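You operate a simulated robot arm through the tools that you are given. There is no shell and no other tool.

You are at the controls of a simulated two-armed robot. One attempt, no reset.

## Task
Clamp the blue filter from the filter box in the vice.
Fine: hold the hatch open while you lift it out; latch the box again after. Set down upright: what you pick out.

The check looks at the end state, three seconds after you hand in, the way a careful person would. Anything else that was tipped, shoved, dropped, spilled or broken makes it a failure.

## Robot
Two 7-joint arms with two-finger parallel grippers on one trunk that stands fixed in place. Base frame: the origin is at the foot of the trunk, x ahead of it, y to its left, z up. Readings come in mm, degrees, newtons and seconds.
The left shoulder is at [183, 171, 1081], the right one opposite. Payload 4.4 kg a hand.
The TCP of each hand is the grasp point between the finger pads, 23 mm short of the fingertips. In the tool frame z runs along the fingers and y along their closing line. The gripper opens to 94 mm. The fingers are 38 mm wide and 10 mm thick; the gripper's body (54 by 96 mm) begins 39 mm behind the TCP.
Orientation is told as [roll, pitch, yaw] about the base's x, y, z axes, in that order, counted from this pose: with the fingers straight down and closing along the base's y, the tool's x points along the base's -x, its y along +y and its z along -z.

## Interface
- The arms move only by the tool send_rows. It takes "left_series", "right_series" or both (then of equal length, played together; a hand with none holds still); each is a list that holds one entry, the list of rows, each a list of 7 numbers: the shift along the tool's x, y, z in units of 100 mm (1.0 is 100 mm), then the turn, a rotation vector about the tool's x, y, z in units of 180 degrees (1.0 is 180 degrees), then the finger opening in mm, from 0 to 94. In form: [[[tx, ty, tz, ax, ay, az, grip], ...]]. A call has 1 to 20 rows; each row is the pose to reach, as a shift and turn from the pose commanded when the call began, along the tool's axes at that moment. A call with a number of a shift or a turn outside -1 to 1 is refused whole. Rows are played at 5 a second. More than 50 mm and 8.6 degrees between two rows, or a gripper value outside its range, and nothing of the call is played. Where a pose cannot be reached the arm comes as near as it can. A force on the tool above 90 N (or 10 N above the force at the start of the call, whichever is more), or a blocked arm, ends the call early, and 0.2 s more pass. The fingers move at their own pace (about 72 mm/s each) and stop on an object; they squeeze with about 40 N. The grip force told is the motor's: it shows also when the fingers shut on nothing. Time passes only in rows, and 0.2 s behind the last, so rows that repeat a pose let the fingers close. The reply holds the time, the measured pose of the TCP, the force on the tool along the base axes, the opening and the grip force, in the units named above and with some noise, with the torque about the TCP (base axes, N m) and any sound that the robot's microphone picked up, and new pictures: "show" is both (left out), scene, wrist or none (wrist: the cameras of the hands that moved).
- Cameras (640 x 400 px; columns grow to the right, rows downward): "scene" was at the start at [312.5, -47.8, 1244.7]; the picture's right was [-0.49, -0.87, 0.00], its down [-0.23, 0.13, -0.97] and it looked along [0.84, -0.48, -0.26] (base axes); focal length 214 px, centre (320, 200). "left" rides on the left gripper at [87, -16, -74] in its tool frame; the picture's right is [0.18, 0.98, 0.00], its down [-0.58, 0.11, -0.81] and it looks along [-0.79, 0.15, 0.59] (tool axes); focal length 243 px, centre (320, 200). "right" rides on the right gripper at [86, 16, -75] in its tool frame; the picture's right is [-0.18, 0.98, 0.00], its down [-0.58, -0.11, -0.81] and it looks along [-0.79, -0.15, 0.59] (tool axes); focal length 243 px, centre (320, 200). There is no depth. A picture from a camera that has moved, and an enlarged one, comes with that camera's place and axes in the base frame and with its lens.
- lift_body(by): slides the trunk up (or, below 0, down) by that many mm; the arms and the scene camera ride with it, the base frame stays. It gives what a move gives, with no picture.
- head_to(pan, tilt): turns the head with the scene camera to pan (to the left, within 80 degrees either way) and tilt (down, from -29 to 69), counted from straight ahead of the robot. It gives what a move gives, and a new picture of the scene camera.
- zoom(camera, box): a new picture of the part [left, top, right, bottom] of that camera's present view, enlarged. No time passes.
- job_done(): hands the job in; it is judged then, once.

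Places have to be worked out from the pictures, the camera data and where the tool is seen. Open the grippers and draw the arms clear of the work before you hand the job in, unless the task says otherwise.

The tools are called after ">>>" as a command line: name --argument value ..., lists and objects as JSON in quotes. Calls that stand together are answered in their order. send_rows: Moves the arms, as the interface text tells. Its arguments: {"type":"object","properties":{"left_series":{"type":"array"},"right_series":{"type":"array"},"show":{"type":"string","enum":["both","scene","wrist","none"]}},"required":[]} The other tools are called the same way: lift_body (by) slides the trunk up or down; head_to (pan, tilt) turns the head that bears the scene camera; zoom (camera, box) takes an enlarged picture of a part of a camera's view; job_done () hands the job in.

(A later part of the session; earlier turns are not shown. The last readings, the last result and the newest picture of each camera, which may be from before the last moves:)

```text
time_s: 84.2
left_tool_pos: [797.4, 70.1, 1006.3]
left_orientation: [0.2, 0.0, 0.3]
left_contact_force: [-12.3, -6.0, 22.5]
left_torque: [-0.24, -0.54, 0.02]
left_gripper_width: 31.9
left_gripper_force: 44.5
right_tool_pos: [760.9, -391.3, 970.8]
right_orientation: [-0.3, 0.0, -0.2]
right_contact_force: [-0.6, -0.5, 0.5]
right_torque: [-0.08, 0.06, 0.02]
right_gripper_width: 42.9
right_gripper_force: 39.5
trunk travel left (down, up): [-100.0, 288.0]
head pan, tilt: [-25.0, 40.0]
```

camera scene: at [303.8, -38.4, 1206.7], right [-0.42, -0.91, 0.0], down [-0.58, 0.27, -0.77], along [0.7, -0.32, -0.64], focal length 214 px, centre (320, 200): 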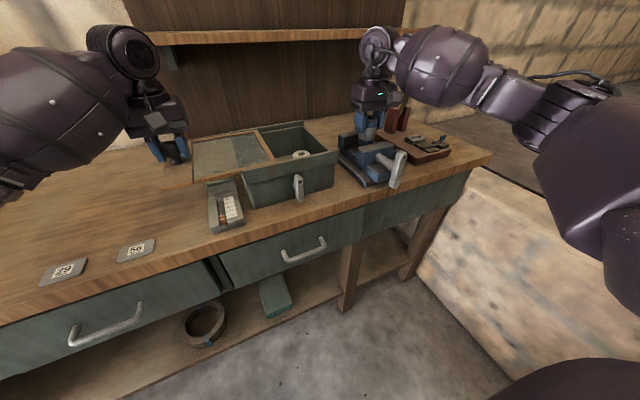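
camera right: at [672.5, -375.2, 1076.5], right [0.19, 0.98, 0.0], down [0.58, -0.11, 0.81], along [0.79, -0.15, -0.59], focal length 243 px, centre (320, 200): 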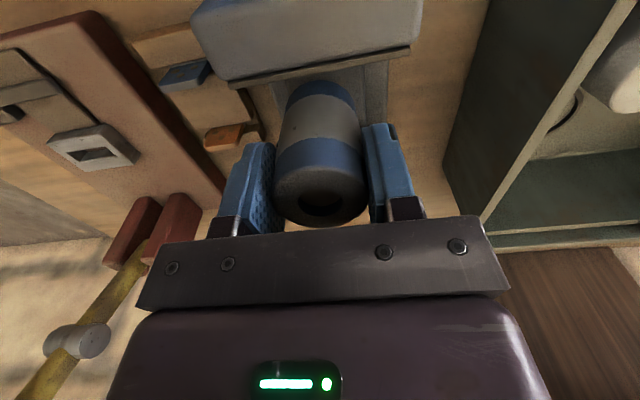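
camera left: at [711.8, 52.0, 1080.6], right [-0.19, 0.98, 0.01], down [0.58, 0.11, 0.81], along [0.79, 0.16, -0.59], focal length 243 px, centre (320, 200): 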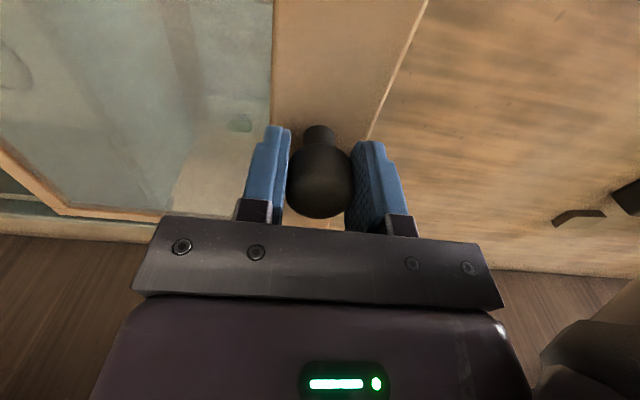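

The weight reading is fading — likely just touching. I lower a few more mm in 2 mm steps.

>>> send_rows --right_series '[[[0, 0, 0.02, 0, 0, 0, 35], [0, 0, 0.03, 0, 0, 0, 35]]]' --show "wrist"

>>> zoom --camera "scene" --box '[310, 90, 430, 190]'

```text
time_s: 84.8
left_tool_pos: [797.1, 71.3, 1005.5]
left_orientation: [0.3, 0.1, 0.4]
left_contact_force: [-0.7, -5.4, 15.5]
left_torque: [-0.14, 0.64, -0.61]
left_gripper_width: 31.6
left_gripper_force: 45.1
right_tool_pos: [761.1, -391.6, 970.9]
right_orientation: [-0.2, -0.2, -0.2]
right_contact_force: [-5.3, -1.9, 18.6]
right_torque: [-0.06, 0.7, 0.05]
right_gripper_width: 43.0
right_gripper_force: 40.0
trunk travel left (down, up): [-100.0, 288.0]
head pan, tilt: [-25.0, 40.0]
camera right: at [674.5, -373.9, 1045.7], right [0.19, 0.98, 0.0], down [0.58, -0.11, 0.81], along [0.79, -0.15, -0.59], focal length 243 px, centre (320, 200)
```

right: 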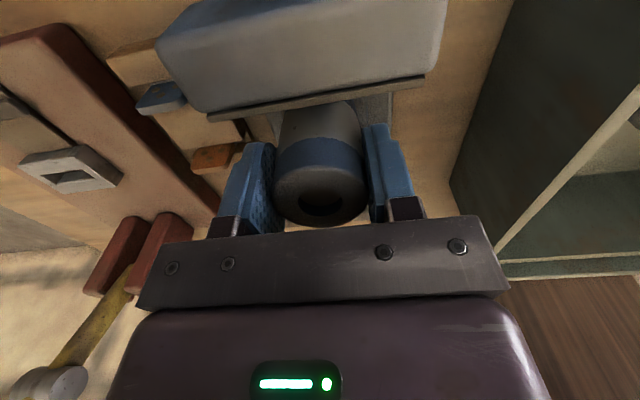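

```text
4.00 times, centred on (370, 140) of scene
camera zoom: at [304.8, -37.6, 1206.7], right [-0.42, -0.91, 0.0], down [-0.58, 0.27, -0.77], along [0.7, -0.32, -0.64], focal length 858 px, centre (120, 440)
```

zoom: 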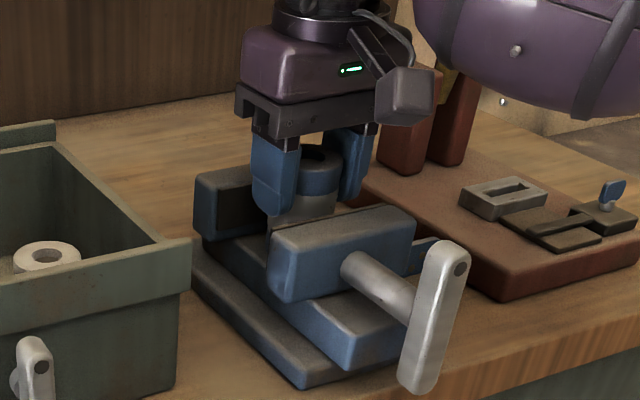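

The filter stands on the bed (18 N contact at z≈971). I relax 1 mm, open the fingers and rise straight up.

>>> send_rows --right_series '[[[0, 0, -0.015, 0, 0, 0, 35], [0, 0, -0.015, 0, 0, 0, 48], [0, 0, -0.015, 0, 0, 0, 62], [0, 0, -0.015, 0, 0, 0, 62], [0, 0, -0.2, 0, 0, 0, 62], [0, 0, -0.5, 0, 0, 0, 62], [0, 0, -0.9, 0, 0, 0, 62]]]' --show "both"

>>> zoom --camera "scene" --box '[310, 90, 430, 190]'

>>> zoom --camera "right" --box '[200, 0, 460, 230]'

```text
time_s: 86.4
left_tool_pos: [799.4, 69.6, 1006.4]
left_orientation: [0.3, -0.1, 0.3]
left_contact_force: [-15.1, -5.5, 23.2]
left_torque: [-0.53, -0.24, 0.34]
left_gripper_width: 31.8
left_gripper_force: 44.9
right_tool_pos: [761.9, -392.0, 1061.0]
right_orientation: [-0.2, 0.0, -0.1]
right_contact_force: [-0.6, 1.0, -0.4]
right_torque: [-0.03, 0.02, 0.01]
right_gripper_width: 62.2
right_gripper_force: 0.0
trunk travel left (down, up): [-100.0, 288.0]
head pan, tilt: [-25.0, 40.0]
camera scene: at [305.1, -37.9, 1206.3], right [-0.42, -0.91, 0.0], down [-0.58, 0.27, -0.77], along [0.7, -0.32, -0.64], focal length 214 px, centre (320, 200)
camera right: at [674.9, -374.8, 1136.9], right [0.19, 0.98, 0.0], down [0.58, -0.11, 0.81], along [0.79, -0.15, -0.59], focal length 243 px, centre (320, 200)
```

scene: 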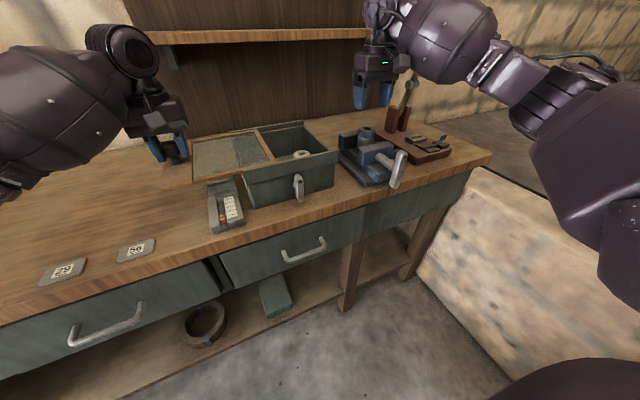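
right: 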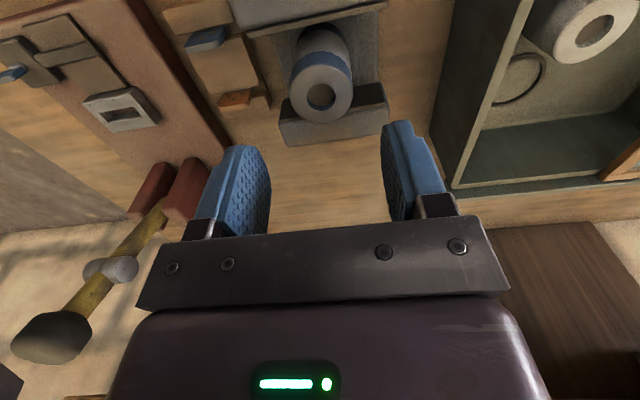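

```text
4.00 times, centred on (370, 140) of scene
camera zoom: at [305.1, -37.9, 1206.3], right [-0.42, -0.91, 0.0], down [-0.58, 0.27, -0.77], along [0.7, -0.32, -0.64], focal length 858 px, centre (120, 440)
```

zoom: 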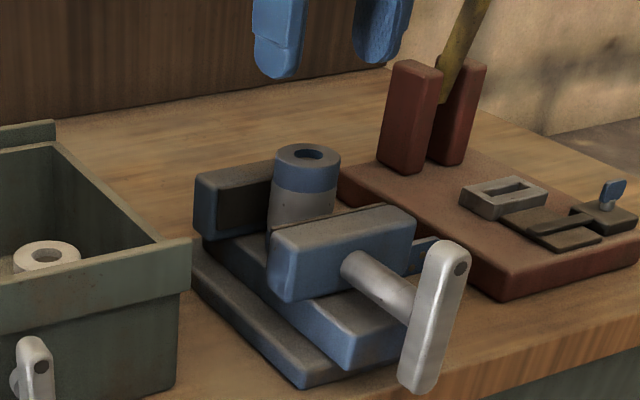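

```text
1.74 times, centred on (330, 115) of right
camera zoom: at [674.9, -374.8, 1136.9], right [0.19, 0.98, 0.0], down [0.58, -0.11, 0.81], along [0.79, -0.15, -0.59], focal length 422 px, centre (303, 348)
```

zoom: 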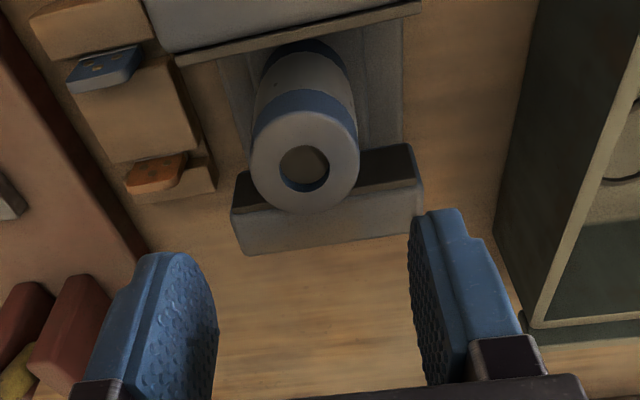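

The blue filter stands upright between the jaws. Now I move the closed right fingers to the left of the T-bar's top to turn it back clockwise (tighten).

>>> send_rows --left_series '[[[0.005, 0, -0.01, 0, 0, 0, 15], [0.01, 0, -0.015, 0, 0, 0, 15], [0.01, 0, -0.015, 0, 0, 0, 15], [0.01, 0, -0.015, 0, 0, 0, 15]]]' --right_series '[[[0.25, 0.1, 0, 0, 0, 0, 40], [0.5, 0.25, 0, 0, 0, 0, 20], [0.75, 0.4, 0.0, 0, 0, 0, 0], [1.0, 0.45, 0.0, 0, 0, 0, 0]]]' --show "none"

```text
time_s: 87.4
left_tool_pos: [798.9, 70.2, 1005.7]
left_orientation: [0.2, 0.1, 0.4]
left_contact_force: [0.6, -6.5, 18.5]
left_torque: [-0.21, -1.07, -0.36]
left_gripper_width: 31.6
left_gripper_force: 45.1
right_tool_pos: [662.9, -345.5, 1057.9]
right_orientation: [-0.2, 0.2, -0.2]
right_contact_force: [0.7, -0.6, 0.5]
right_torque: [0.02, 0.02, 0.04]
right_gripper_width: 0.0
right_gripper_force: 39.9
trunk travel left (down, up): [-100.0, 288.0]
head pan, tilt: [-25.0, 40.0]
```

>>> send_rows --right_series '[[[0.2, 0, 0.25, 0, 0, 0, 0], [0.38, 0, 0.5, 0, 0, 0, 0], [0.38, 0, 0.75, 0, 0, 0, 0], [0.38, 0, 0.86, 0, 0, 0, 0]]]' --show "both"

>>> zoom --camera "scene" --box '[310, 90, 430, 190]'

```text
time_s: 88.4
left_tool_pos: [799.4, 70.2, 1005.5]
left_orientation: [0.4, 0.1, 0.5]
left_contact_force: [1.5, -6.1, 18.2]
left_torque: [-0.36, -0.39, 0.45]
left_gripper_width: 31.9
left_gripper_force: 44.6
right_tool_pos: [624.9, -346.0, 972.2]
right_orientation: [-0.2, 0.1, -0.2]
right_contact_force: [-0.5, -0.7, 0.5]
right_torque: [0.02, -0.01, -0.03]
right_gripper_width: 0.2
right_gripper_force: 40.1
trunk travel left (down, up): [-100.0, 288.0]
head pan, tilt: [-25.0, 40.0]
camera scene: at [306.9, -38.2, 1205.8], right [-0.42, -0.91, 0.0], down [-0.58, 0.27, -0.77], along [0.7, -0.32, -0.64], focal length 214 px, centre (320, 200)
camera right: at [537.3, -328.8, 1047.2], right [0.19, 0.98, 0.0], down [0.58, -0.11, 0.81], along [0.79, -0.15, -0.59], focal length 243 px, centre (320, 200)
```

scene: 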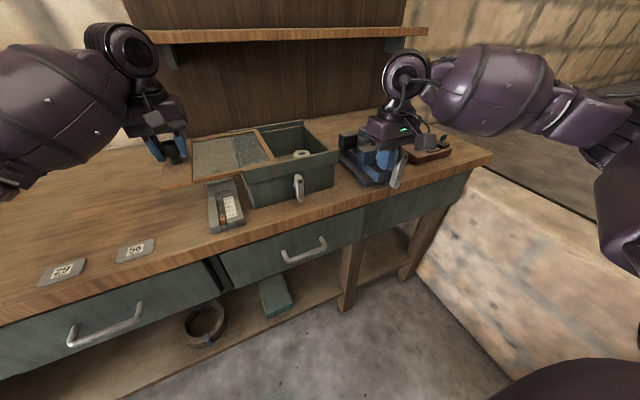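
right: 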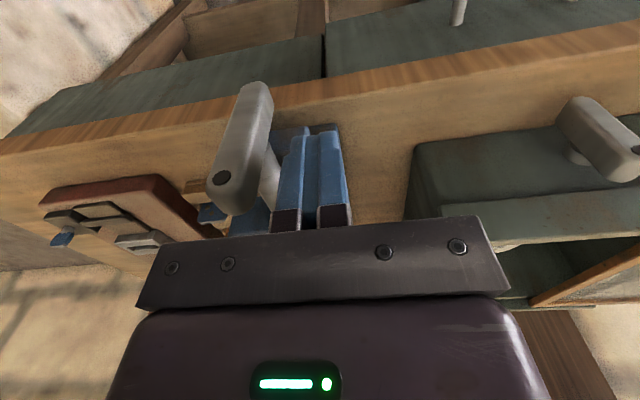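

```text
4.00 times, centred on (370, 140) of scene
camera zoom: at [306.9, -38.2, 1205.8], right [-0.42, -0.91, 0.0], down [-0.58, 0.27, -0.77], along [0.7, -0.32, -0.64], focal length 858 px, centre (120, 440)
```

zoom: 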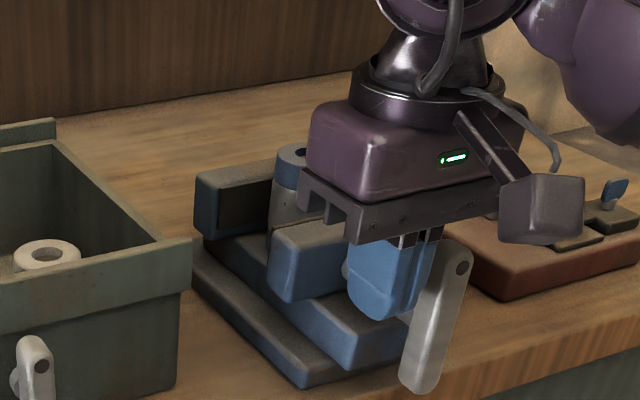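

The fingers stand left of the bar. I push right to turn it to about 45–50°.

>>> send_rows --right_series '[[[0, -0.1, 0, 0, 0, 0, 0], [0, -0.18, 0, 0, 0, 0, 0], [-0.02, -0.25, 0, 0, 0, 0, 0], [-0.04, -0.33, 0, 0, 0, 0, 0], [-0.06, -0.4, 0, 0, 0, 0, 0]]]' --show "wrist"

>>> zoom --camera "scene" --box '[310, 90, 430, 190]'

```text
time_s: 89.6
left_tool_pos: [799.0, 71.4, 1007.0]
left_orientation: [0.2, 0.2, 0.3]
left_contact_force: [-7.5, -6.7, 14.9]
left_torque: [0.27, -0.77, 0.67]
left_gripper_width: 31.5
left_gripper_force: 44.6
right_tool_pos: [632.7, -382.9, 973.9]
right_orientation: [-0.2, -0.4, -0.3]
right_contact_force: [24.5, 21.5, 12.8]
right_torque: [0.42, -0.54, 0.18]
right_gripper_width: 0.0
right_gripper_force: 39.7
trunk travel left (down, up): [-100.0, 288.0]
head pan, tilt: [-25.0, 40.0]
camera right: at [545.3, -366.4, 1048.2], right [0.19, 0.98, 0.0], down [0.58, -0.11, 0.81], along [0.8, -0.15, -0.59], focal length 243 px, centre (320, 200)
```

right: 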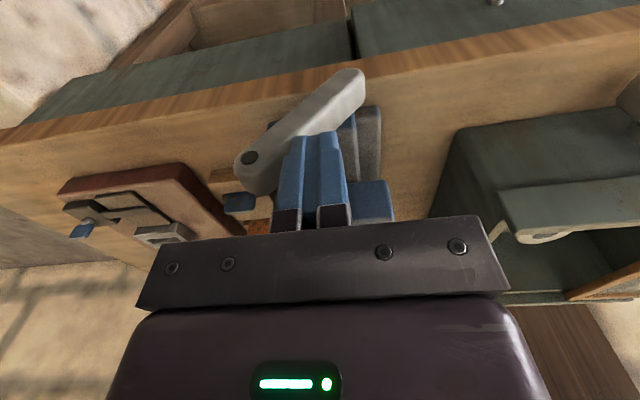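

```text
4.00 times, centred on (370, 140) of scene
camera zoom: at [307.3, -35.8, 1206.0], right [-0.42, -0.91, 0.0], down [-0.58, 0.27, -0.77], along [0.69, -0.32, -0.64], focal length 858 px, centre (120, 440)
```

zoom: 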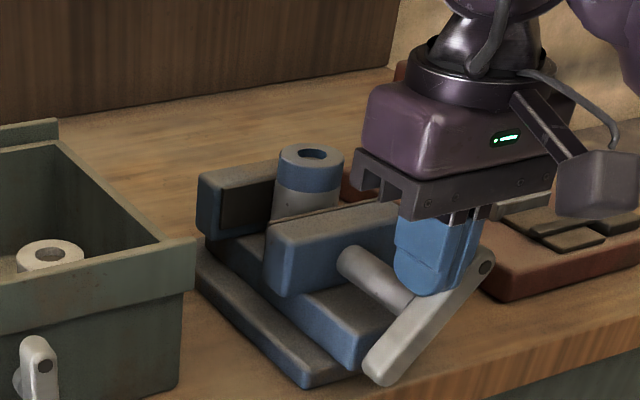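

The bar is at ~50°. I rise, go above its right end and push it down to tighten.

>>> send_rows --right_series '[[[0.02, 0.03, -0.2, 0, 0, 0, 0], [0, 0, -0.4, 0, 0, 0, 0], [-0.02, -0.33, -0.4, 0, 0, 0, 0], [-0.02, -0.33, -0.2, 0, 0, 0, 0]]]' --show "wrist"

```text
time_s: 90.6
left_tool_pos: [798.7, 69.5, 1006.4]
left_orientation: [0.3, 0.2, 0.4]
left_contact_force: [4.8, -6.6, 15.3]
left_torque: [-0.69, 0.44, -0.5]
left_gripper_width: 31.9
left_gripper_force: 44.5
right_tool_pos: [633.0, -419.0, 992.2]
right_orientation: [-0.3, 0.0, -0.4]
right_contact_force: [2.8, -5.9, 12.9]
right_torque: [-0.08, 0.09, 0.11]
right_gripper_width: 0.1
right_gripper_force: 39.9
trunk travel left (down, up): [-100.0, 288.0]
head pan, tilt: [-25.0, 40.0]
camera right: at [546.4, -402.4, 1067.1], right [0.19, 0.98, 0.0], down [0.58, -0.11, 0.81], along [0.79, -0.16, -0.59], focal length 243 px, centre (320, 200)
```

right: 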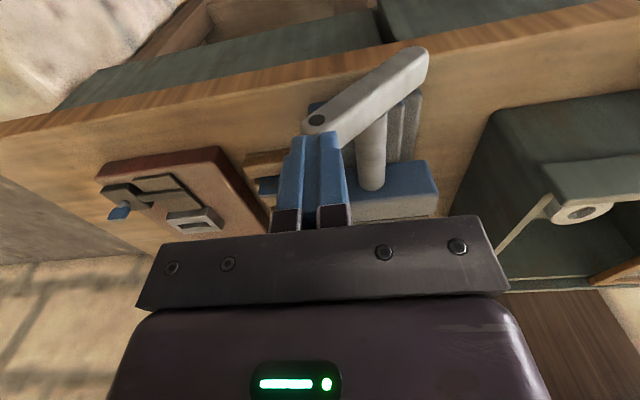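

In contact with the right end. I push down steadily, following the bar slightly in +x.

>>> send_rows --right_series '[[[-0.01, 0, 0.06, 0, 0, 0, 0], [-0.02, 0, 0.12, 0, 0, 0, 0], [-0.04, 0, 0.18, 0, 0, 0, 0], [-0.05, 0, 0.24, 0, 0, 0, 0]]]' --show "wrist"

>>> zoom --camera "scene" --box '[310, 90, 430, 190]'

```text
time_s: 91.6
left_tool_pos: [797.5, 69.8, 1006.1]
left_orientation: [0.3, 0.1, 0.5]
left_contact_force: [1.8, -5.6, 18.5]
left_torque: [0.0, -0.17, 0.25]
left_gripper_width: 32.0
left_gripper_force: 44.8
right_tool_pos: [638.5, -419.2, 964.2]
right_orientation: [-0.1, 0.2, -0.2]
right_contact_force: [-0.3, -0.9, -0.8]
right_torque: [-0.01, -0.01, -0.01]
right_gripper_width: 0.2
right_gripper_force: 40.0
trunk travel left (down, up): [-100.0, 288.0]
head pan, tilt: [-25.0, 40.0]
camera right: at [552.0, -401.6, 1040.5], right [0.19, 0.98, 0.0], down [0.58, -0.11, 0.8], along [0.79, -0.15, -0.59], focal length 243 px, centre (320, 200)
```

right: 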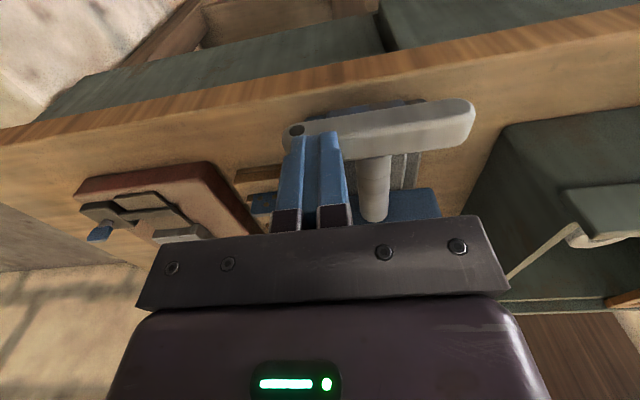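

```text
4.00 times, centred on (370, 140) of scene
camera zoom: at [306.9, -38.2, 1205.7], right [-0.42, -0.91, 0.0], down [-0.58, 0.27, -0.77], along [0.7, -0.32, -0.64], focal length 858 px, centre (120, 440)
```

zoom: 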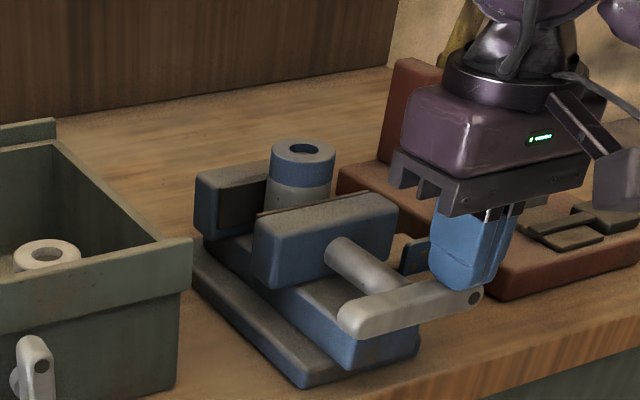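

The bar is nearly horizontal, and force is still low; the filter is close to the fixed jaw. I keep pressing in smaller steps until it resists.

>>> send_rows --right_series '[[[0, 0, 0.04, 0, 0, 0, 0], [0, 0, 0.08, 0, 0, 0, 0], [0, 0, 0.12, 0, 0, 0, 0]]]' --show "wrist"

>>> zoom --camera "scene" --box '[310, 90, 430, 190]'

```text
time_s: 92.4
left_tool_pos: [799.2, 73.3, 1006.1]
left_orientation: [0.3, -0.1, 0.7]
left_contact_force: [35.9, -5.8, -14.2]
left_torque: [-0.5, 0.07, 0.03]
left_gripper_width: 31.7
left_gripper_force: 45.3
right_tool_pos: [639.3, -418.9, 964.7]
right_orientation: [-0.5, -0.7, -0.3]
right_contact_force: [-20.5, -9.7, 73.8]
right_torque: [0.02, 0.88, 0.45]
right_gripper_width: 0.2
right_gripper_force: 39.4
trunk travel left (down, up): [-100.0, 288.0]
head pan, tilt: [-25.0, 40.0]
camera right: at [551.1, -400.9, 1038.4], right [0.19, 0.98, -0.01], down [0.57, -0.1, 0.81], along [0.8, -0.16, -0.58], focal length 243 px, centre (320, 200)
```

right: 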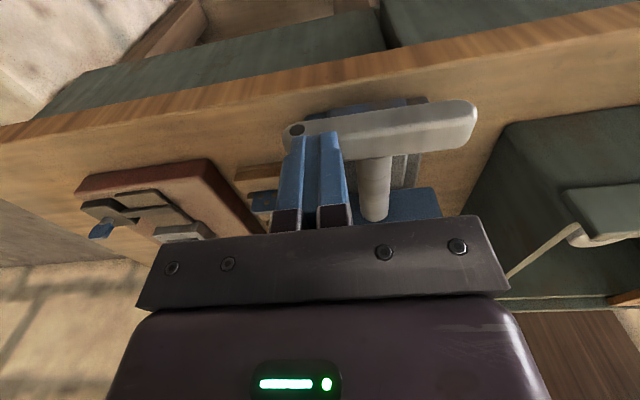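

```text
4.00 times, centred on (370, 140) of scene
camera zoom: at [305.3, -35.5, 1207.1], right [-0.42, -0.91, 0.0], down [-0.58, 0.27, -0.77], along [0.7, -0.32, -0.64], focal length 858 px, centre (120, 440)
```

zoom: 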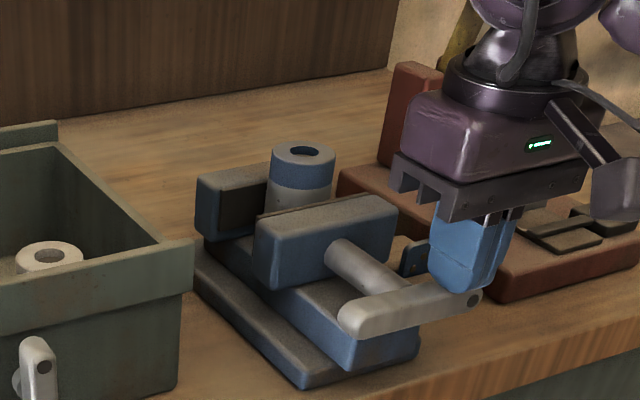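

Firm resistance (74 N): the jaw is pressing on something. I lift off and inspect whether the filter is squeezed.

>>> send_rows --left_series '[[[-0.01, 0, 0, 0, 0, 0, 15], [-0.01, 0, 0, 0, 0, 0, 15], [-0.01, 0, 0, 0, 0, 0, 15], [-0.01, 0, 0, 0, 0, 0, 15]]]' --right_series '[[[0, 0, -0.15, 0, 0, 0, 0], [0, 0, -0.5, 0, 0, 0, 0], [-0.2, 0.1, -0.85, 0, 0, 0, 30], [-0.6, 0.27, -1.0, 0, 0, 0, 60]]]' --show "both"

>>> zoom --camera "scene" --box '[320, 100, 420, 180]'

>>> zoom --camera "right" --box '[200, 20, 440, 220]'

```text
time_s: 93.4
left_tool_pos: [797.9, 70.0, 1005.8]
left_orientation: [0.3, 0.3, 0.2]
left_contact_force: [-7.7, -5.6, 13.5]
left_torque: [-0.92, 0.58, -0.5]
left_gripper_width: 31.7
left_gripper_force: 44.5
right_tool_pos: [699.8, -390.7, 1055.5]
right_orientation: [-0.2, 0.2, -0.2]
right_contact_force: [-0.4, -0.3, 0.0]
right_torque: [0.01, 0.02, -0.01]
right_gripper_width: 60.0
right_gripper_force: 0.1
trunk travel left (down, up): [-100.0, 288.0]
head pan, tilt: [-25.0, 40.0]
camera scene: at [306.2, -38.3, 1205.8], right [-0.42, -0.91, 0.0], down [-0.58, 0.27, -0.77], along [0.7, -0.32, -0.64], focal length 214 px, centre (320, 200)
camera right: at [612.7, -374.7, 1130.3], right [0.19, 0.98, 0.0], down [0.58, -0.11, 0.8], along [0.79, -0.15, -0.59], focal length 243 px, centre (320, 200)
camera left: at [712.0, 52.4, 1081.2], right [-0.19, 0.98, 0.01], down [0.58, 0.11, 0.8], along [0.79, 0.15, -0.59], focal length 243 px, centre (320, 200)
```

scene: 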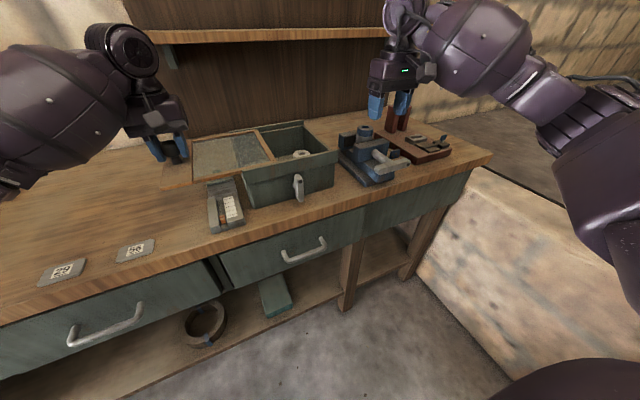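
right: 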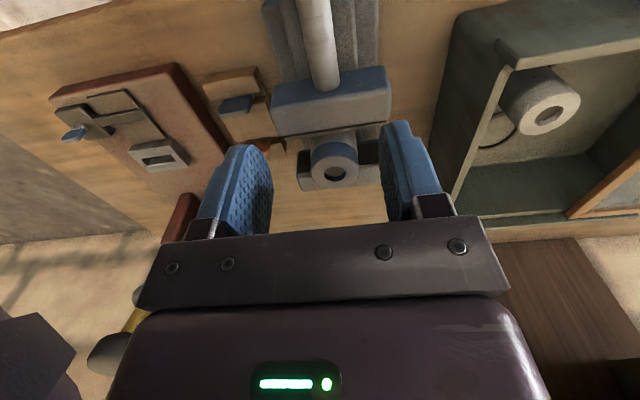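
left: 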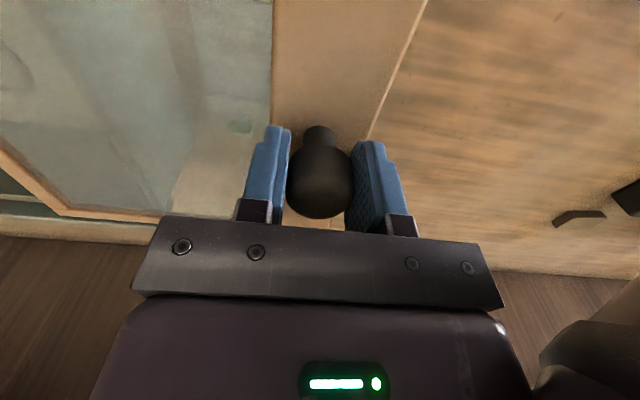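

```text
5.00 times, centred on (370, 140) of scene
camera zoom: at [306.2, -38.3, 1205.8], right [-0.42, -0.91, 0.0], down [-0.58, 0.27, -0.77], along [0.7, -0.32, -0.64], focal length 1072 px, centre (70, 500)
```

zoom: 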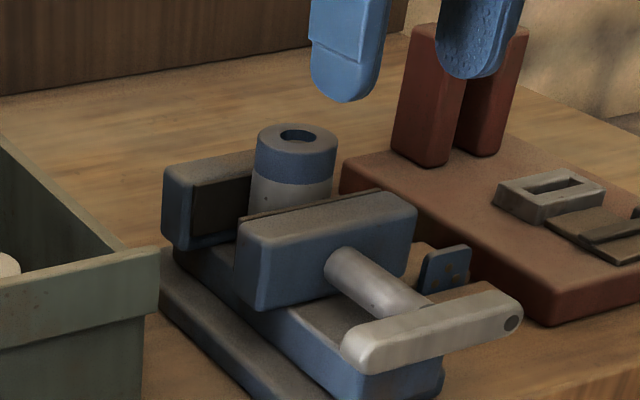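

```text
2.00 times, centred on (320, 120) of right
camera zoom: at [612.7, -374.7, 1130.3], right [0.19, 0.98, 0.0], down [0.58, -0.11, 0.8], along [0.79, -0.15, -0.59], focal length 485 px, centre (320, 360)
```

zoom: 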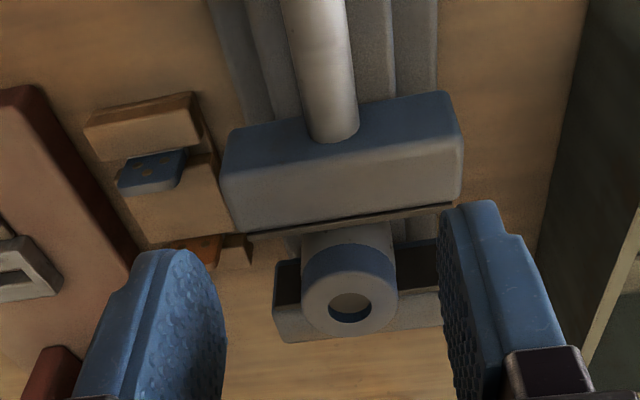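

The filter looks snug between the jaws. To be sure, I'll do a light pull test: grip only its top (fingertips above the jaws) and tug up gently.

>>> send_rows --right_series '[[[-0.3, 0, 0, 0, 0, 0, 62], [-0.68, 0, 0.05, 0, 0, 0, 62], [-0.68, 0, 0.35, 0, 0, 0, 62], [-0.68, 0, 0.6, 0, 0, 0, 62], [-0.68, 0, 0.7, 0, 0, 0, 62]]]' --show "both"

>>> zoom --camera "scene" --box '[320, 100, 420, 180]'

>>> zoom --camera "right" --box '[200, 0, 440, 200]'

```text
time_s: 94.6
left_tool_pos: [797.4, 69.2, 1007.3]
left_orientation: [0.3, 0.3, 0.3]
left_contact_force: [-16.0, -6.2, 7.8]
left_torque: [-0.62, 0.5, -0.23]
left_gripper_width: 31.7
left_gripper_force: 44.2
right_tool_pos: [766.5, -392.2, 984.1]
right_orientation: [-0.1, 0.2, -0.3]
right_contact_force: [0.4, -0.7, -0.5]
right_torque: [-0.01, 0.0, -0.01]
right_gripper_width: 62.2
right_gripper_force: 0.2
trunk travel left (down, up): [-100.0, 288.0]
head pan, tilt: [-25.0, 40.0]
camera scene: at [306.2, -38.1, 1205.9], right [-0.42, -0.91, 0.0], down [-0.58, 0.27, -0.77], along [0.7, -0.32, -0.64], focal length 214 px, centre (320, 200)
camera right: at [678.7, -375.8, 1059.1], right [0.19, 0.98, 0.0], down [0.58, -0.11, 0.81], along [0.79, -0.15, -0.59], focal length 243 px, centre (320, 200)
```

scene: 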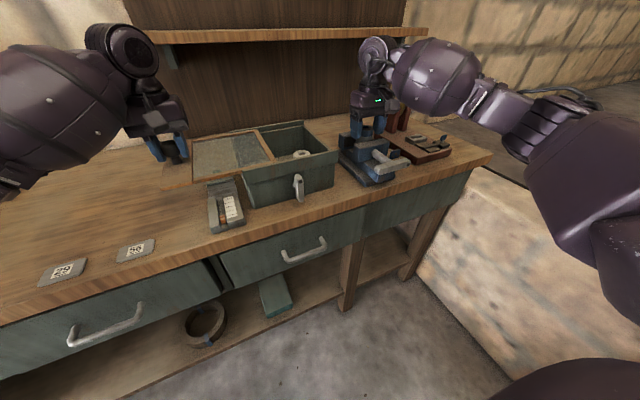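
right: 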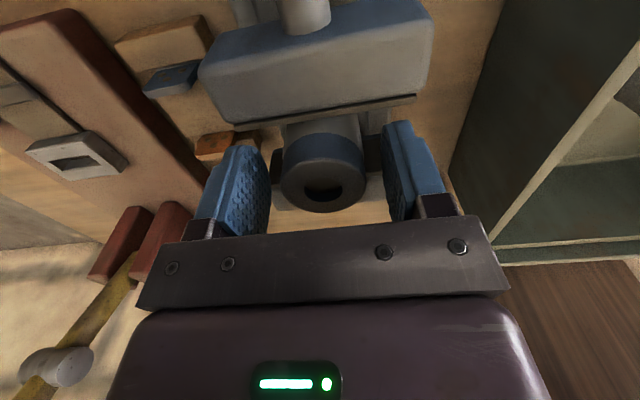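

```text
5.00 times, centred on (370, 140) of scene
camera zoom: at [306.2, -38.1, 1205.9], right [-0.42, -0.91, 0.0], down [-0.58, 0.27, -0.77], along [0.7, -0.32, -0.64], focal length 1072 px, centre (70, 500)
```

zoom: 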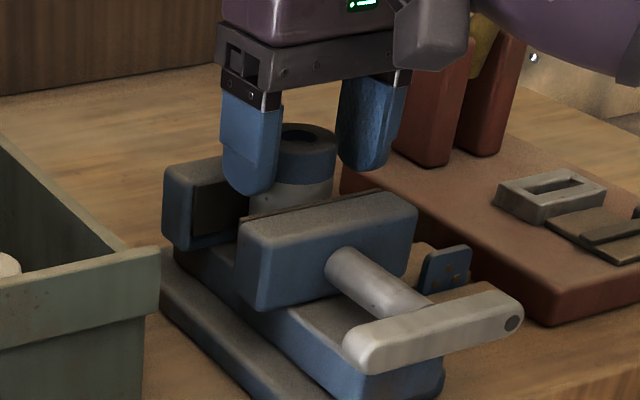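

```text
2.00 times, centred on (320, 100) of right
camera zoom: at [678.7, -375.8, 1059.1], right [0.19, 0.98, 0.0], down [0.58, -0.11, 0.81], along [0.79, -0.15, -0.59], focal length 485 px, centre (320, 400)
```

zoom: 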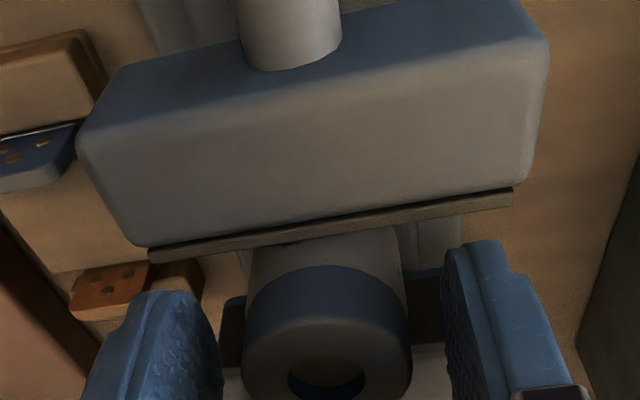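

Fingers straddle the filter's top. I close and tug up by ~5 mm to feel if it's held.

>>> send_rows --right_series '[[[0, 0, 0, 0, 0, 0, 44], [0, 0, 0, 0, 0, 0, 38], [0, 0, 0, 0, 0, 0, 38], [0, 0, -0.02, 0, 0, 0, 38], [0, 0, -0.04, 0, 0, 0, 38]]]' --show "wrist"

```text
time_s: 95.8
left_tool_pos: [797.9, 69.3, 1006.4]
left_orientation: [0.3, 0.1, 0.3]
left_contact_force: [-23.0, -6.0, 6.1]
left_torque: [-0.59, -0.18, 0.07]
left_gripper_width: 31.9
left_gripper_force: 45.1
right_tool_pos: [765.2, -392.1, 987.3]
right_orientation: [-0.1, 0.2, -0.2]
right_contact_force: [3.0, 0.4, -3.7]
right_torque: [-0.06, -0.12, -0.02]
right_gripper_width: 43.4
right_gripper_force: 40.6
trunk travel left (down, up): [-100.0, 288.0]
head pan, tilt: [-25.0, 40.0]
camera right: at [678.2, -375.2, 1063.1], right [0.19, 0.98, 0.0], down [0.58, -0.11, 0.81], along [0.79, -0.15, -0.59], focal length 243 px, centre (320, 200)
```

right: 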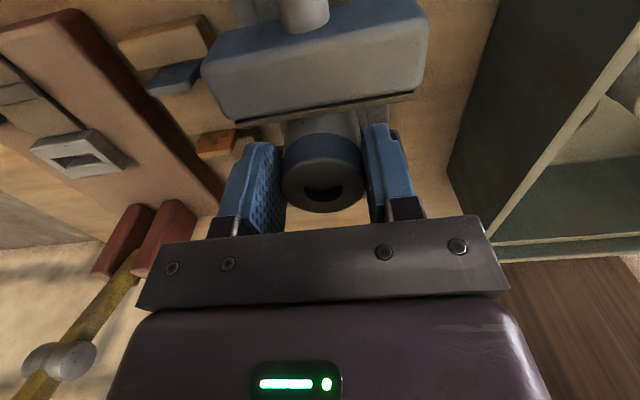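

It rose 3 mm with only ~4 N, so it is not really clamped. I set it back down, release, and look at the jaws from straight above.

>>> send_rows --right_series '[[[0, 0, 0.02, 0, 0, 0, 38], [0, 0, 0.04, 0, 0, 0, 38], [0, 0, 0.04, 0, 0, 0, 50], [0, 0, 0.04, 0, 0, 0, 64], [0, 0, -0.2, 0, 0, 0, 64], [0, 0, -0.6, 0, 0, 0, 64], [0.3, 0, -0.9, 0, 0, 0, 64], [0.7, 0, -1.0, 0, 0, 0, 64]]]' --show "none"

```text
time_s: 97.6
left_tool_pos: [798.1, 71.0, 1004.8]
left_orientation: [0.3, 0.2, 0.3]
left_contact_force: [-23.7, -6.2, 1.5]
left_torque: [-0.22, -0.17, 0.11]
left_gripper_width: 31.6
left_gripper_force: 44.9
right_tool_pos: [695.0, -390.5, 1087.4]
right_orientation: [-0.2, 0.2, -0.2]
right_contact_force: [-0.4, 0.2, -0.3]
right_torque: [0.01, 0.0, 0.02]
right_gripper_width: 63.9
right_gripper_force: 0.1
trunk travel left (down, up): [-100.0, 288.0]
head pan, tilt: [-25.0, 40.0]
```

>>> send_rows --right_series '[[[0, 0, 0, 0, 0.04, 0, 94], [0, 0, 0, 0, 0.08, 0, 94], [0, 0, 0, 0, 0.12, 0, 94], [0, 0, 0, 0, 0.16, 0, 94]]]' --show "wrist"

>>> zoom --camera "right" --box '[210, 30, 430, 220]'

```text
time_s: 98.6
left_tool_pos: [798.1, 70.8, 1007.1]
left_orientation: [0.3, 0.2, 0.3]
left_contact_force: [-23.9, -5.3, -0.1]
left_torque: [-0.71, -0.12, 0.02]
left_gripper_width: 31.6
left_gripper_force: 45.3
right_tool_pos: [695.4, -391.6, 1089.4]
right_orientation: [-0.2, 28.9, -0.4]
right_contact_force: [0.9, -0.5, -0.3]
right_torque: [-0.02, 0.04, 0.0]
right_gripper_width: 93.9
right_gripper_force: 0.0
trunk travel left (down, up): [-100.0, 288.0]
head pan, tilt: [-25.0, 40.0]
camera right: at [655.2, -374.8, 1197.0], right [0.17, 0.98, -0.09], down [0.9, -0.11, 0.43], along [0.41, -0.15, -0.9], focal length 243 px, centre (320, 200)
```

right: 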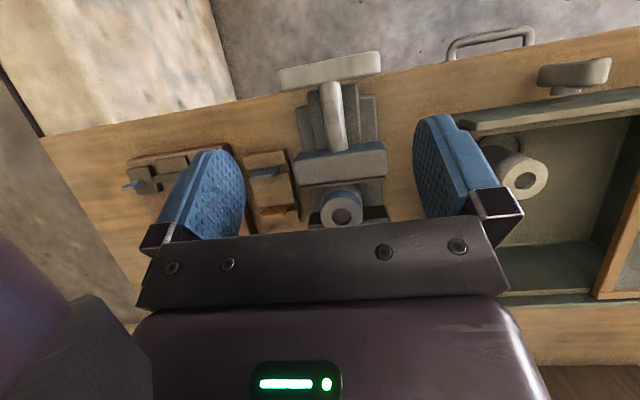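

```text
2.11 times, centred on (320, 125) of right
camera zoom: at [655.2, -374.8, 1197.0], right [0.17, 0.98, -0.09], down [0.9, -0.11, 0.43], along [0.41, -0.15, -0.9], focal length 511 px, centre (320, 358)
```

zoom: 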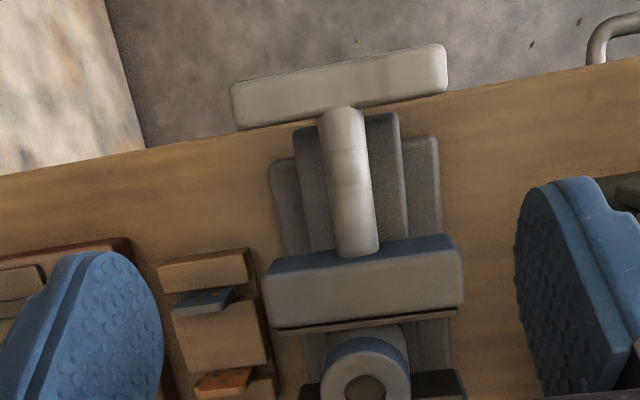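

I shift forward by ~60 mm for a cleaner top view of the gap.

>>> send_rows --right_series '[[[-0.26, 0, -0.15, 0, 0, 0, 94], [-0.52, 0, -0.29, 0, 0, 0, 94]]]' --show "wrist"

>>> zoom --camera "right" --box '[240, 40, 420, 200]'

```text
time_s: 99.2
left_tool_pos: [797.6, 69.7, 1006.6]
left_orientation: [0.3, 0.3, 0.3]
left_contact_force: [-23.6, -4.8, -2.1]
left_torque: [-0.67, 0.11, -0.32]
left_gripper_width: 31.6
left_gripper_force: 44.9
right_tool_pos: [754.0, -391.6, 1089.6]
right_orientation: [-0.2, 28.9, -0.3]
right_contact_force: [0.1, -1.2, -0.5]
right_torque: [0.02, -0.02, 0.02]
right_gripper_width: 94.0
right_gripper_force: 0.1
trunk travel left (down, up): [-100.0, 288.0]
head pan, tilt: [-25.0, 40.0]
camera right: at [714.9, -373.7, 1197.2], right [0.17, 0.98, -0.09], down [0.9, -0.11, 0.43], along [0.41, -0.15, -0.9], focal length 243 px, centre (320, 200)
```

right: 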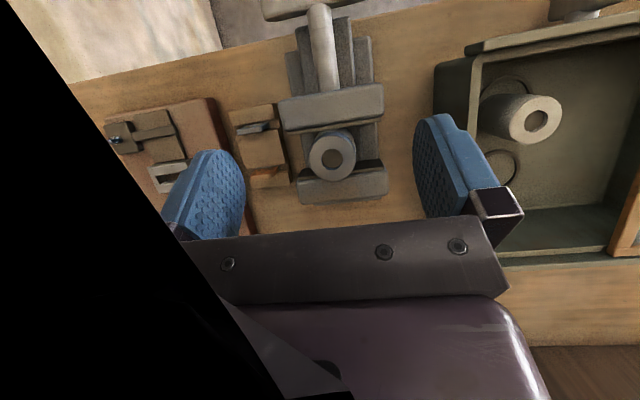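

```text
2.50 times, centred on (330, 120) of right
camera zoom: at [714.9, -373.7, 1197.2], right [0.17, 0.98, -0.09], down [0.9, -0.11, 0.43], along [0.41, -0.15, -0.9], focal length 606 px, centre (295, 400)
```

zoom: 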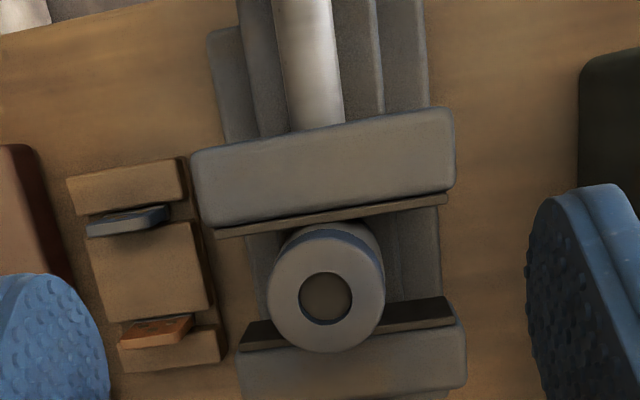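

Measured from above the slack is only a mm or two: the jaws are practically at the filter's diameter, but not yet holding. I'll bring the right hand upright again and press the T-bar's right end harder and longer.

>>> send_rows --left_series '[[[0.005, 0, 0, 0, 0, 0, 15], [0.01, 0, 0, 0, 0, 0, 15], [0.012, 0, 0, 0, 0, 0, 15], [0.012, 0, 0, 0, 0, 0, 15]]]' --right_series '[[[0.13, 0, 0.07, 0, -0.04, 0, 60], [0.26, 0, 0.15, 0, -0.08, 0, 30], [0.39, 0, 0.22, 0, -0.12, 0, 0], [0.52, 0, 0.29, 0, -0.16, 0, 0]]]' --show "none"

```text
time_s: 100.2
left_tool_pos: [798.3, 71.1, 1006.7]
left_orientation: [0.3, 0.1, 0.4]
left_contact_force: [-9.2, -6.6, 6.0]
left_torque: [-0.36, 0.37, 0.21]
left_gripper_width: 31.8
left_gripper_force: 44.9
right_tool_pos: [696.3, -390.7, 1087.4]
right_orientation: [-0.3, 0.0, -0.2]
right_contact_force: [-0.1, -0.5, -0.4]
right_torque: [0.02, -0.02, 0.05]
right_gripper_width: 0.0
right_gripper_force: 39.7
trunk travel left (down, up): [-100.0, 288.0]
head pan, tilt: [-25.0, 40.0]
```

>>> send_rows --right_series '[[[0.3, -0.17, 0, 0, 0, 0, 0], [0.57, -0.34, 0.2, 0, 0, 0, 0], [0.57, -0.34, 0.6, 0, 0, 0, 0], [0.57, -0.34, 1.0, 0, 0, 0, 0]]]' --show "wrist"

```text
time_s: 101.2
left_tool_pos: [797.8, 70.7, 1006.2]
left_orientation: [0.4, 0.1, 0.4]
left_contact_force: [-3.3, -6.0, 9.7]
left_torque: [-0.38, -0.66, 0.25]
left_gripper_width: 31.9
left_gripper_force: 45.2
right_tool_pos: [638.5, -427.9, 987.9]
right_orientation: [-0.2, 0.1, -0.2]
right_contact_force: [-0.6, -0.4, -0.1]
right_torque: [0.0, -0.04, -0.02]
right_gripper_width: 0.0
right_gripper_force: 40.5
trunk travel left (down, up): [-100.0, 288.0]
head pan, tilt: [-25.0, 40.0]
camera right: at [552.0, -409.9, 1063.1], right [0.19, 0.98, 0.0], down [0.58, -0.11, 0.81], along [0.79, -0.15, -0.59], focal length 243 px, centre (320, 200)
```

right: 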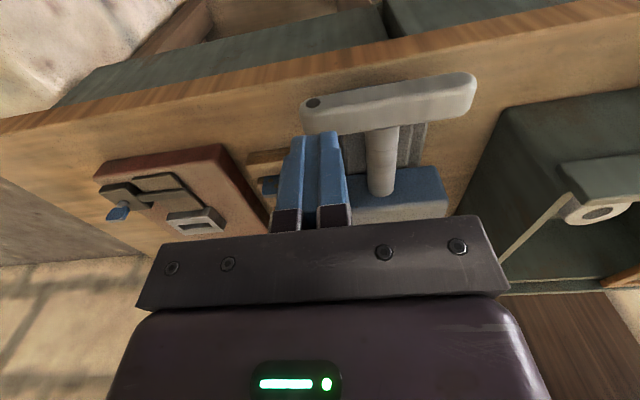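

I press down: contact near z≈964, then load it and hold for a second.

>>> send_rows --right_series '[[[0, 0.04, 0.15, 0, 0, 0, 0], [0, 0.04, 0.24, 0, 0, 0, 0], [0, 0.04, 0.28, 0, 0, 0, 0], [0, 0.04, 0.32, 0, 0, 0, 0], [0, 0.04, 0.35, 0, 0, 0, 0], [0, 0.04, 0.36, 0, 0, 0, 0], [0, 0.04, 0.36, 0, 0, 0, 0], [0, 0.04, 0.36, 0, 0, 0, 0]]]' --show "wrist"

>>> zoom --camera "scene" --box '[320, 100, 420, 180]'

```text
time_s: 102.7
left_tool_pos: [797.8, 72.7, 1006.0]
left_orientation: [0.2, -0.1, 0.5]
left_contact_force: [8.8, -5.4, 13.3]
left_torque: [-0.34, 0.99, -0.04]
left_gripper_width: 31.7
left_gripper_force: 45.2
right_tool_pos: [640.2, -421.8, 965.8]
right_orientation: [-0.3, -1.2, -0.2]
right_contact_force: [-12.7, 2.6, 27.4]
right_torque: [0.18, 0.52, 0.1]
right_gripper_width: 0.0
right_gripper_force: 39.6
trunk travel left (down, up): [-100.0, 288.0]
head pan, tilt: [-25.0, 40.0]
stopped in row 7 (right hand): the force on the tool passed its limit at 91 N (the readings are from after the stop); the commanded pose is now the measured one
camera right: at [551.6, -404.2, 1038.2], right [0.19, 0.98, 0.0], down [0.57, -0.11, 0.82], along [0.8, -0.16, -0.58], focal length 243 px, centre (320, 200)
```

right: 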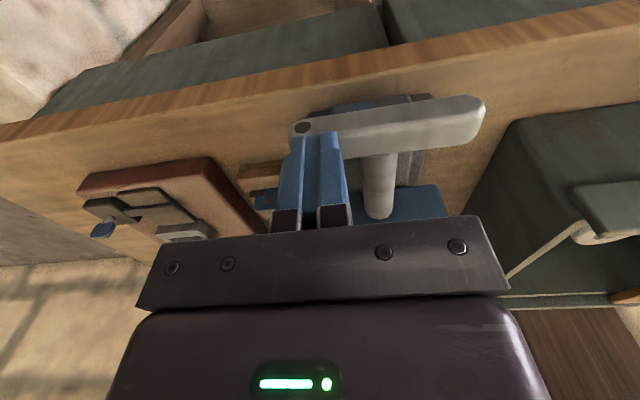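

```text
5.00 times, centred on (370, 140) of scene
camera zoom: at [305.3, -36.8, 1206.1], right [-0.42, -0.91, 0.0], down [-0.58, 0.27, -0.77], along [0.7, -0.32, -0.64], focal length 1072 px, centre (70, 500)
```

zoom: 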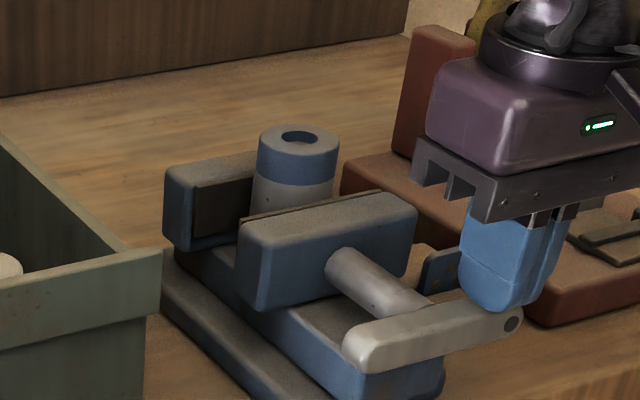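

It doesn't turn further even at 91 N. I lift off and compare the bar's angle and the jaw positions precisely.

>>> send_rows --right_series '[[[0, 0, -0.2, 0, 0.006, 0, 0], [0, 0, -0.6, 0, 0.006, 0, 0], [0, -0.3, -0.9, 0, 0.006, 0, 0], [0, -0.6, -1.0, 0, 0.006, 0, 0]]]' --show "scene"

>>> zoom --camera "scene" --box '[335, 115, 415, 190]'

```text
time_s: 103.7
left_tool_pos: [796.5, 69.5, 1005.8]
left_orientation: [0.5, -0.1, 0.4]
left_contact_force: [-4.1, -5.2, 30.4]
left_torque: [-0.47, -0.03, -0.02]
left_gripper_width: 31.9
left_gripper_force: 45.0
right_tool_pos: [640.1, -484.0, 1065.2]
right_orientation: [-0.4, 0.1, -0.2]
right_contact_force: [-0.9, 0.3, 0.3]
right_torque: [-0.06, 0.02, -0.02]
right_gripper_width: 0.2
right_gripper_force: 39.8
trunk travel left (down, up): [-100.0, 288.0]
head pan, tilt: [-25.0, 40.0]
camera scene: at [305.5, -38.3, 1206.3], right [-0.42, -0.91, 0.0], down [-0.58, 0.27, -0.77], along [0.7, -0.32, -0.64], focal length 214 px, centre (320, 200)
```

scene: 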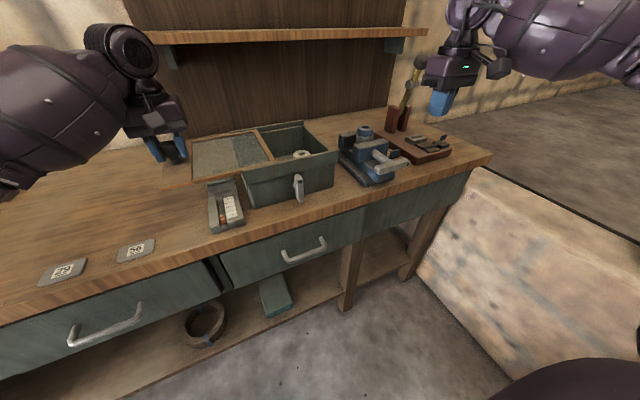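

```text
5.33 times, centred on (375, 152) of scene
camera zoom: at [305.5, -38.3, 1206.3], right [-0.42, -0.91, 0.0], down [-0.58, 0.27, -0.77], along [0.7, -0.32, -0.64], focal length 1144 px, centre (27, 453)
```

zoom: 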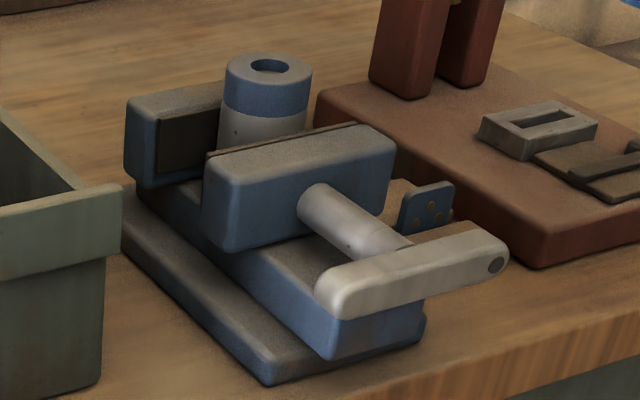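

Bar and jaw are exactly where they started. To learn if the filter has slack, I'll grip its top again and tug gently in x and z.

>>> send_rows --left_series '[[[0, 0, -0.01, 0, 0, 0, 15], [0, 0, -0.02, 0, 0, 0, 15], [0, 0, -0.02, 0, 0, 0, 15], [0, 0, -0.02, 0, 0, 0, 15]]]' --right_series '[[[-0.3, 0.23, 0, 0, 0, 0, 20], [-0.6, 0.46, 0, 0, 0, 0, 40], [-0.9, 0.69, 0, 0, 0, 0, 62], [-1.0, 0.92, 0, 0, 0, 0, 62]]]' --show "none"

```text
time_s: 104.7
left_tool_pos: [797.0, 71.9, 1007.4]
left_orientation: [0.4, 0.2, 0.4]
left_contact_force: [-6.3, -5.5, 23.3]
left_torque: [-0.84, -0.31, -0.23]
left_gripper_width: 31.8
left_gripper_force: 44.8
right_tool_pos: [741.6, -390.5, 1061.5]
right_orientation: [-0.4, 0.2, -0.4]
right_contact_force: [-0.4, -0.4, -0.7]
right_torque: [0.0, 0.01, 0.01]
right_gripper_width: 62.0
right_gripper_force: 0.0
trunk travel left (down, up): [-100.0, 288.0]
head pan, tilt: [-25.0, 40.0]
```

>>> send_rows --right_series '[[[-0.3, 0, 0, 0, 0, 0, 62], [-0.3, 0, 0.4, 0, 0, 0, 62], [-0.3, 0, 0.77, 0, 0, 0, 62], [-0.3, 0, 0.77, 0, 0, 0, 42], [-0.3, 0, 0.77, 0, 0, 0, 38], [-0.3, 0, 0.77, 0, 0, 0, 38]]]' --show "wrist"

>>> send_rows --right_series '[[[0, 0, -0.015, 0, 0, 0, 38], [0, 0, -0.03, 0, 0, 0, 38]]]' --show "none"

```text
time_s: 106.1
left_tool_pos: [796.5, 71.2, 1007.0]
left_orientation: [0.4, 0.1, 0.5]
left_contact_force: [-8.0, -6.1, 22.0]
left_torque: [-0.66, 0.23, 0.06]
left_gripper_width: 31.9
left_gripper_force: 45.0
right_tool_pos: [769.6, -392.8, 983.8]
right_orientation: [-0.3, 0.2, -0.4]
right_contact_force: [0.2, -0.1, 0.5]
right_torque: [-0.02, -0.02, 0.02]
right_gripper_width: 43.2
right_gripper_force: 40.1
trunk travel left (down, up): [-100.0, 288.0]
head pan, tilt: [-25.0, 40.0]
camera right: at [682.5, -375.3, 1059.4], right [0.19, 0.98, -0.01], down [0.58, -0.11, 0.8], along [0.79, -0.16, -0.59], focal length 243 px, centre (320, 200)
```

right: 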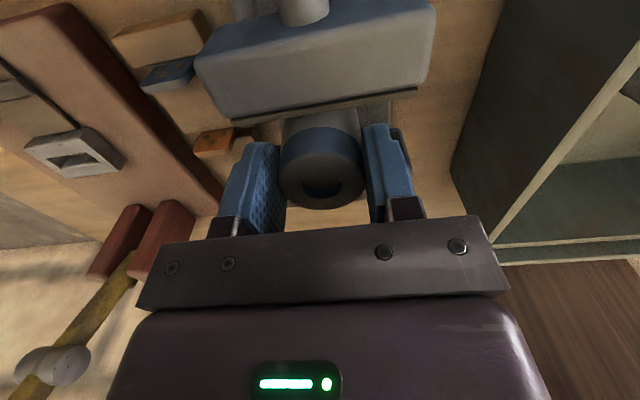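

```text
time_s: 106.7
left_tool_pos: [797.5, 71.9, 1006.9]
left_orientation: [0.4, 0.2, 0.5]
left_contact_force: [-8.8, -5.5, 21.0]
left_torque: [-0.58, 0.15, 0.0]
left_gripper_width: 31.8
left_gripper_force: 44.8
right_tool_pos: [769.1, -392.7, 987.3]
right_orientation: [-0.5, 0.3, -0.4]
right_contact_force: [0.3, 0.8, -1.4]
right_torque: [-0.02, 0.05, 0.03]
right_gripper_width: 43.0
right_gripper_force: 39.7
trunk travel left (down, up): [-100.0, 288.0]
head pan, tilt: [-25.0, 40.0]
```

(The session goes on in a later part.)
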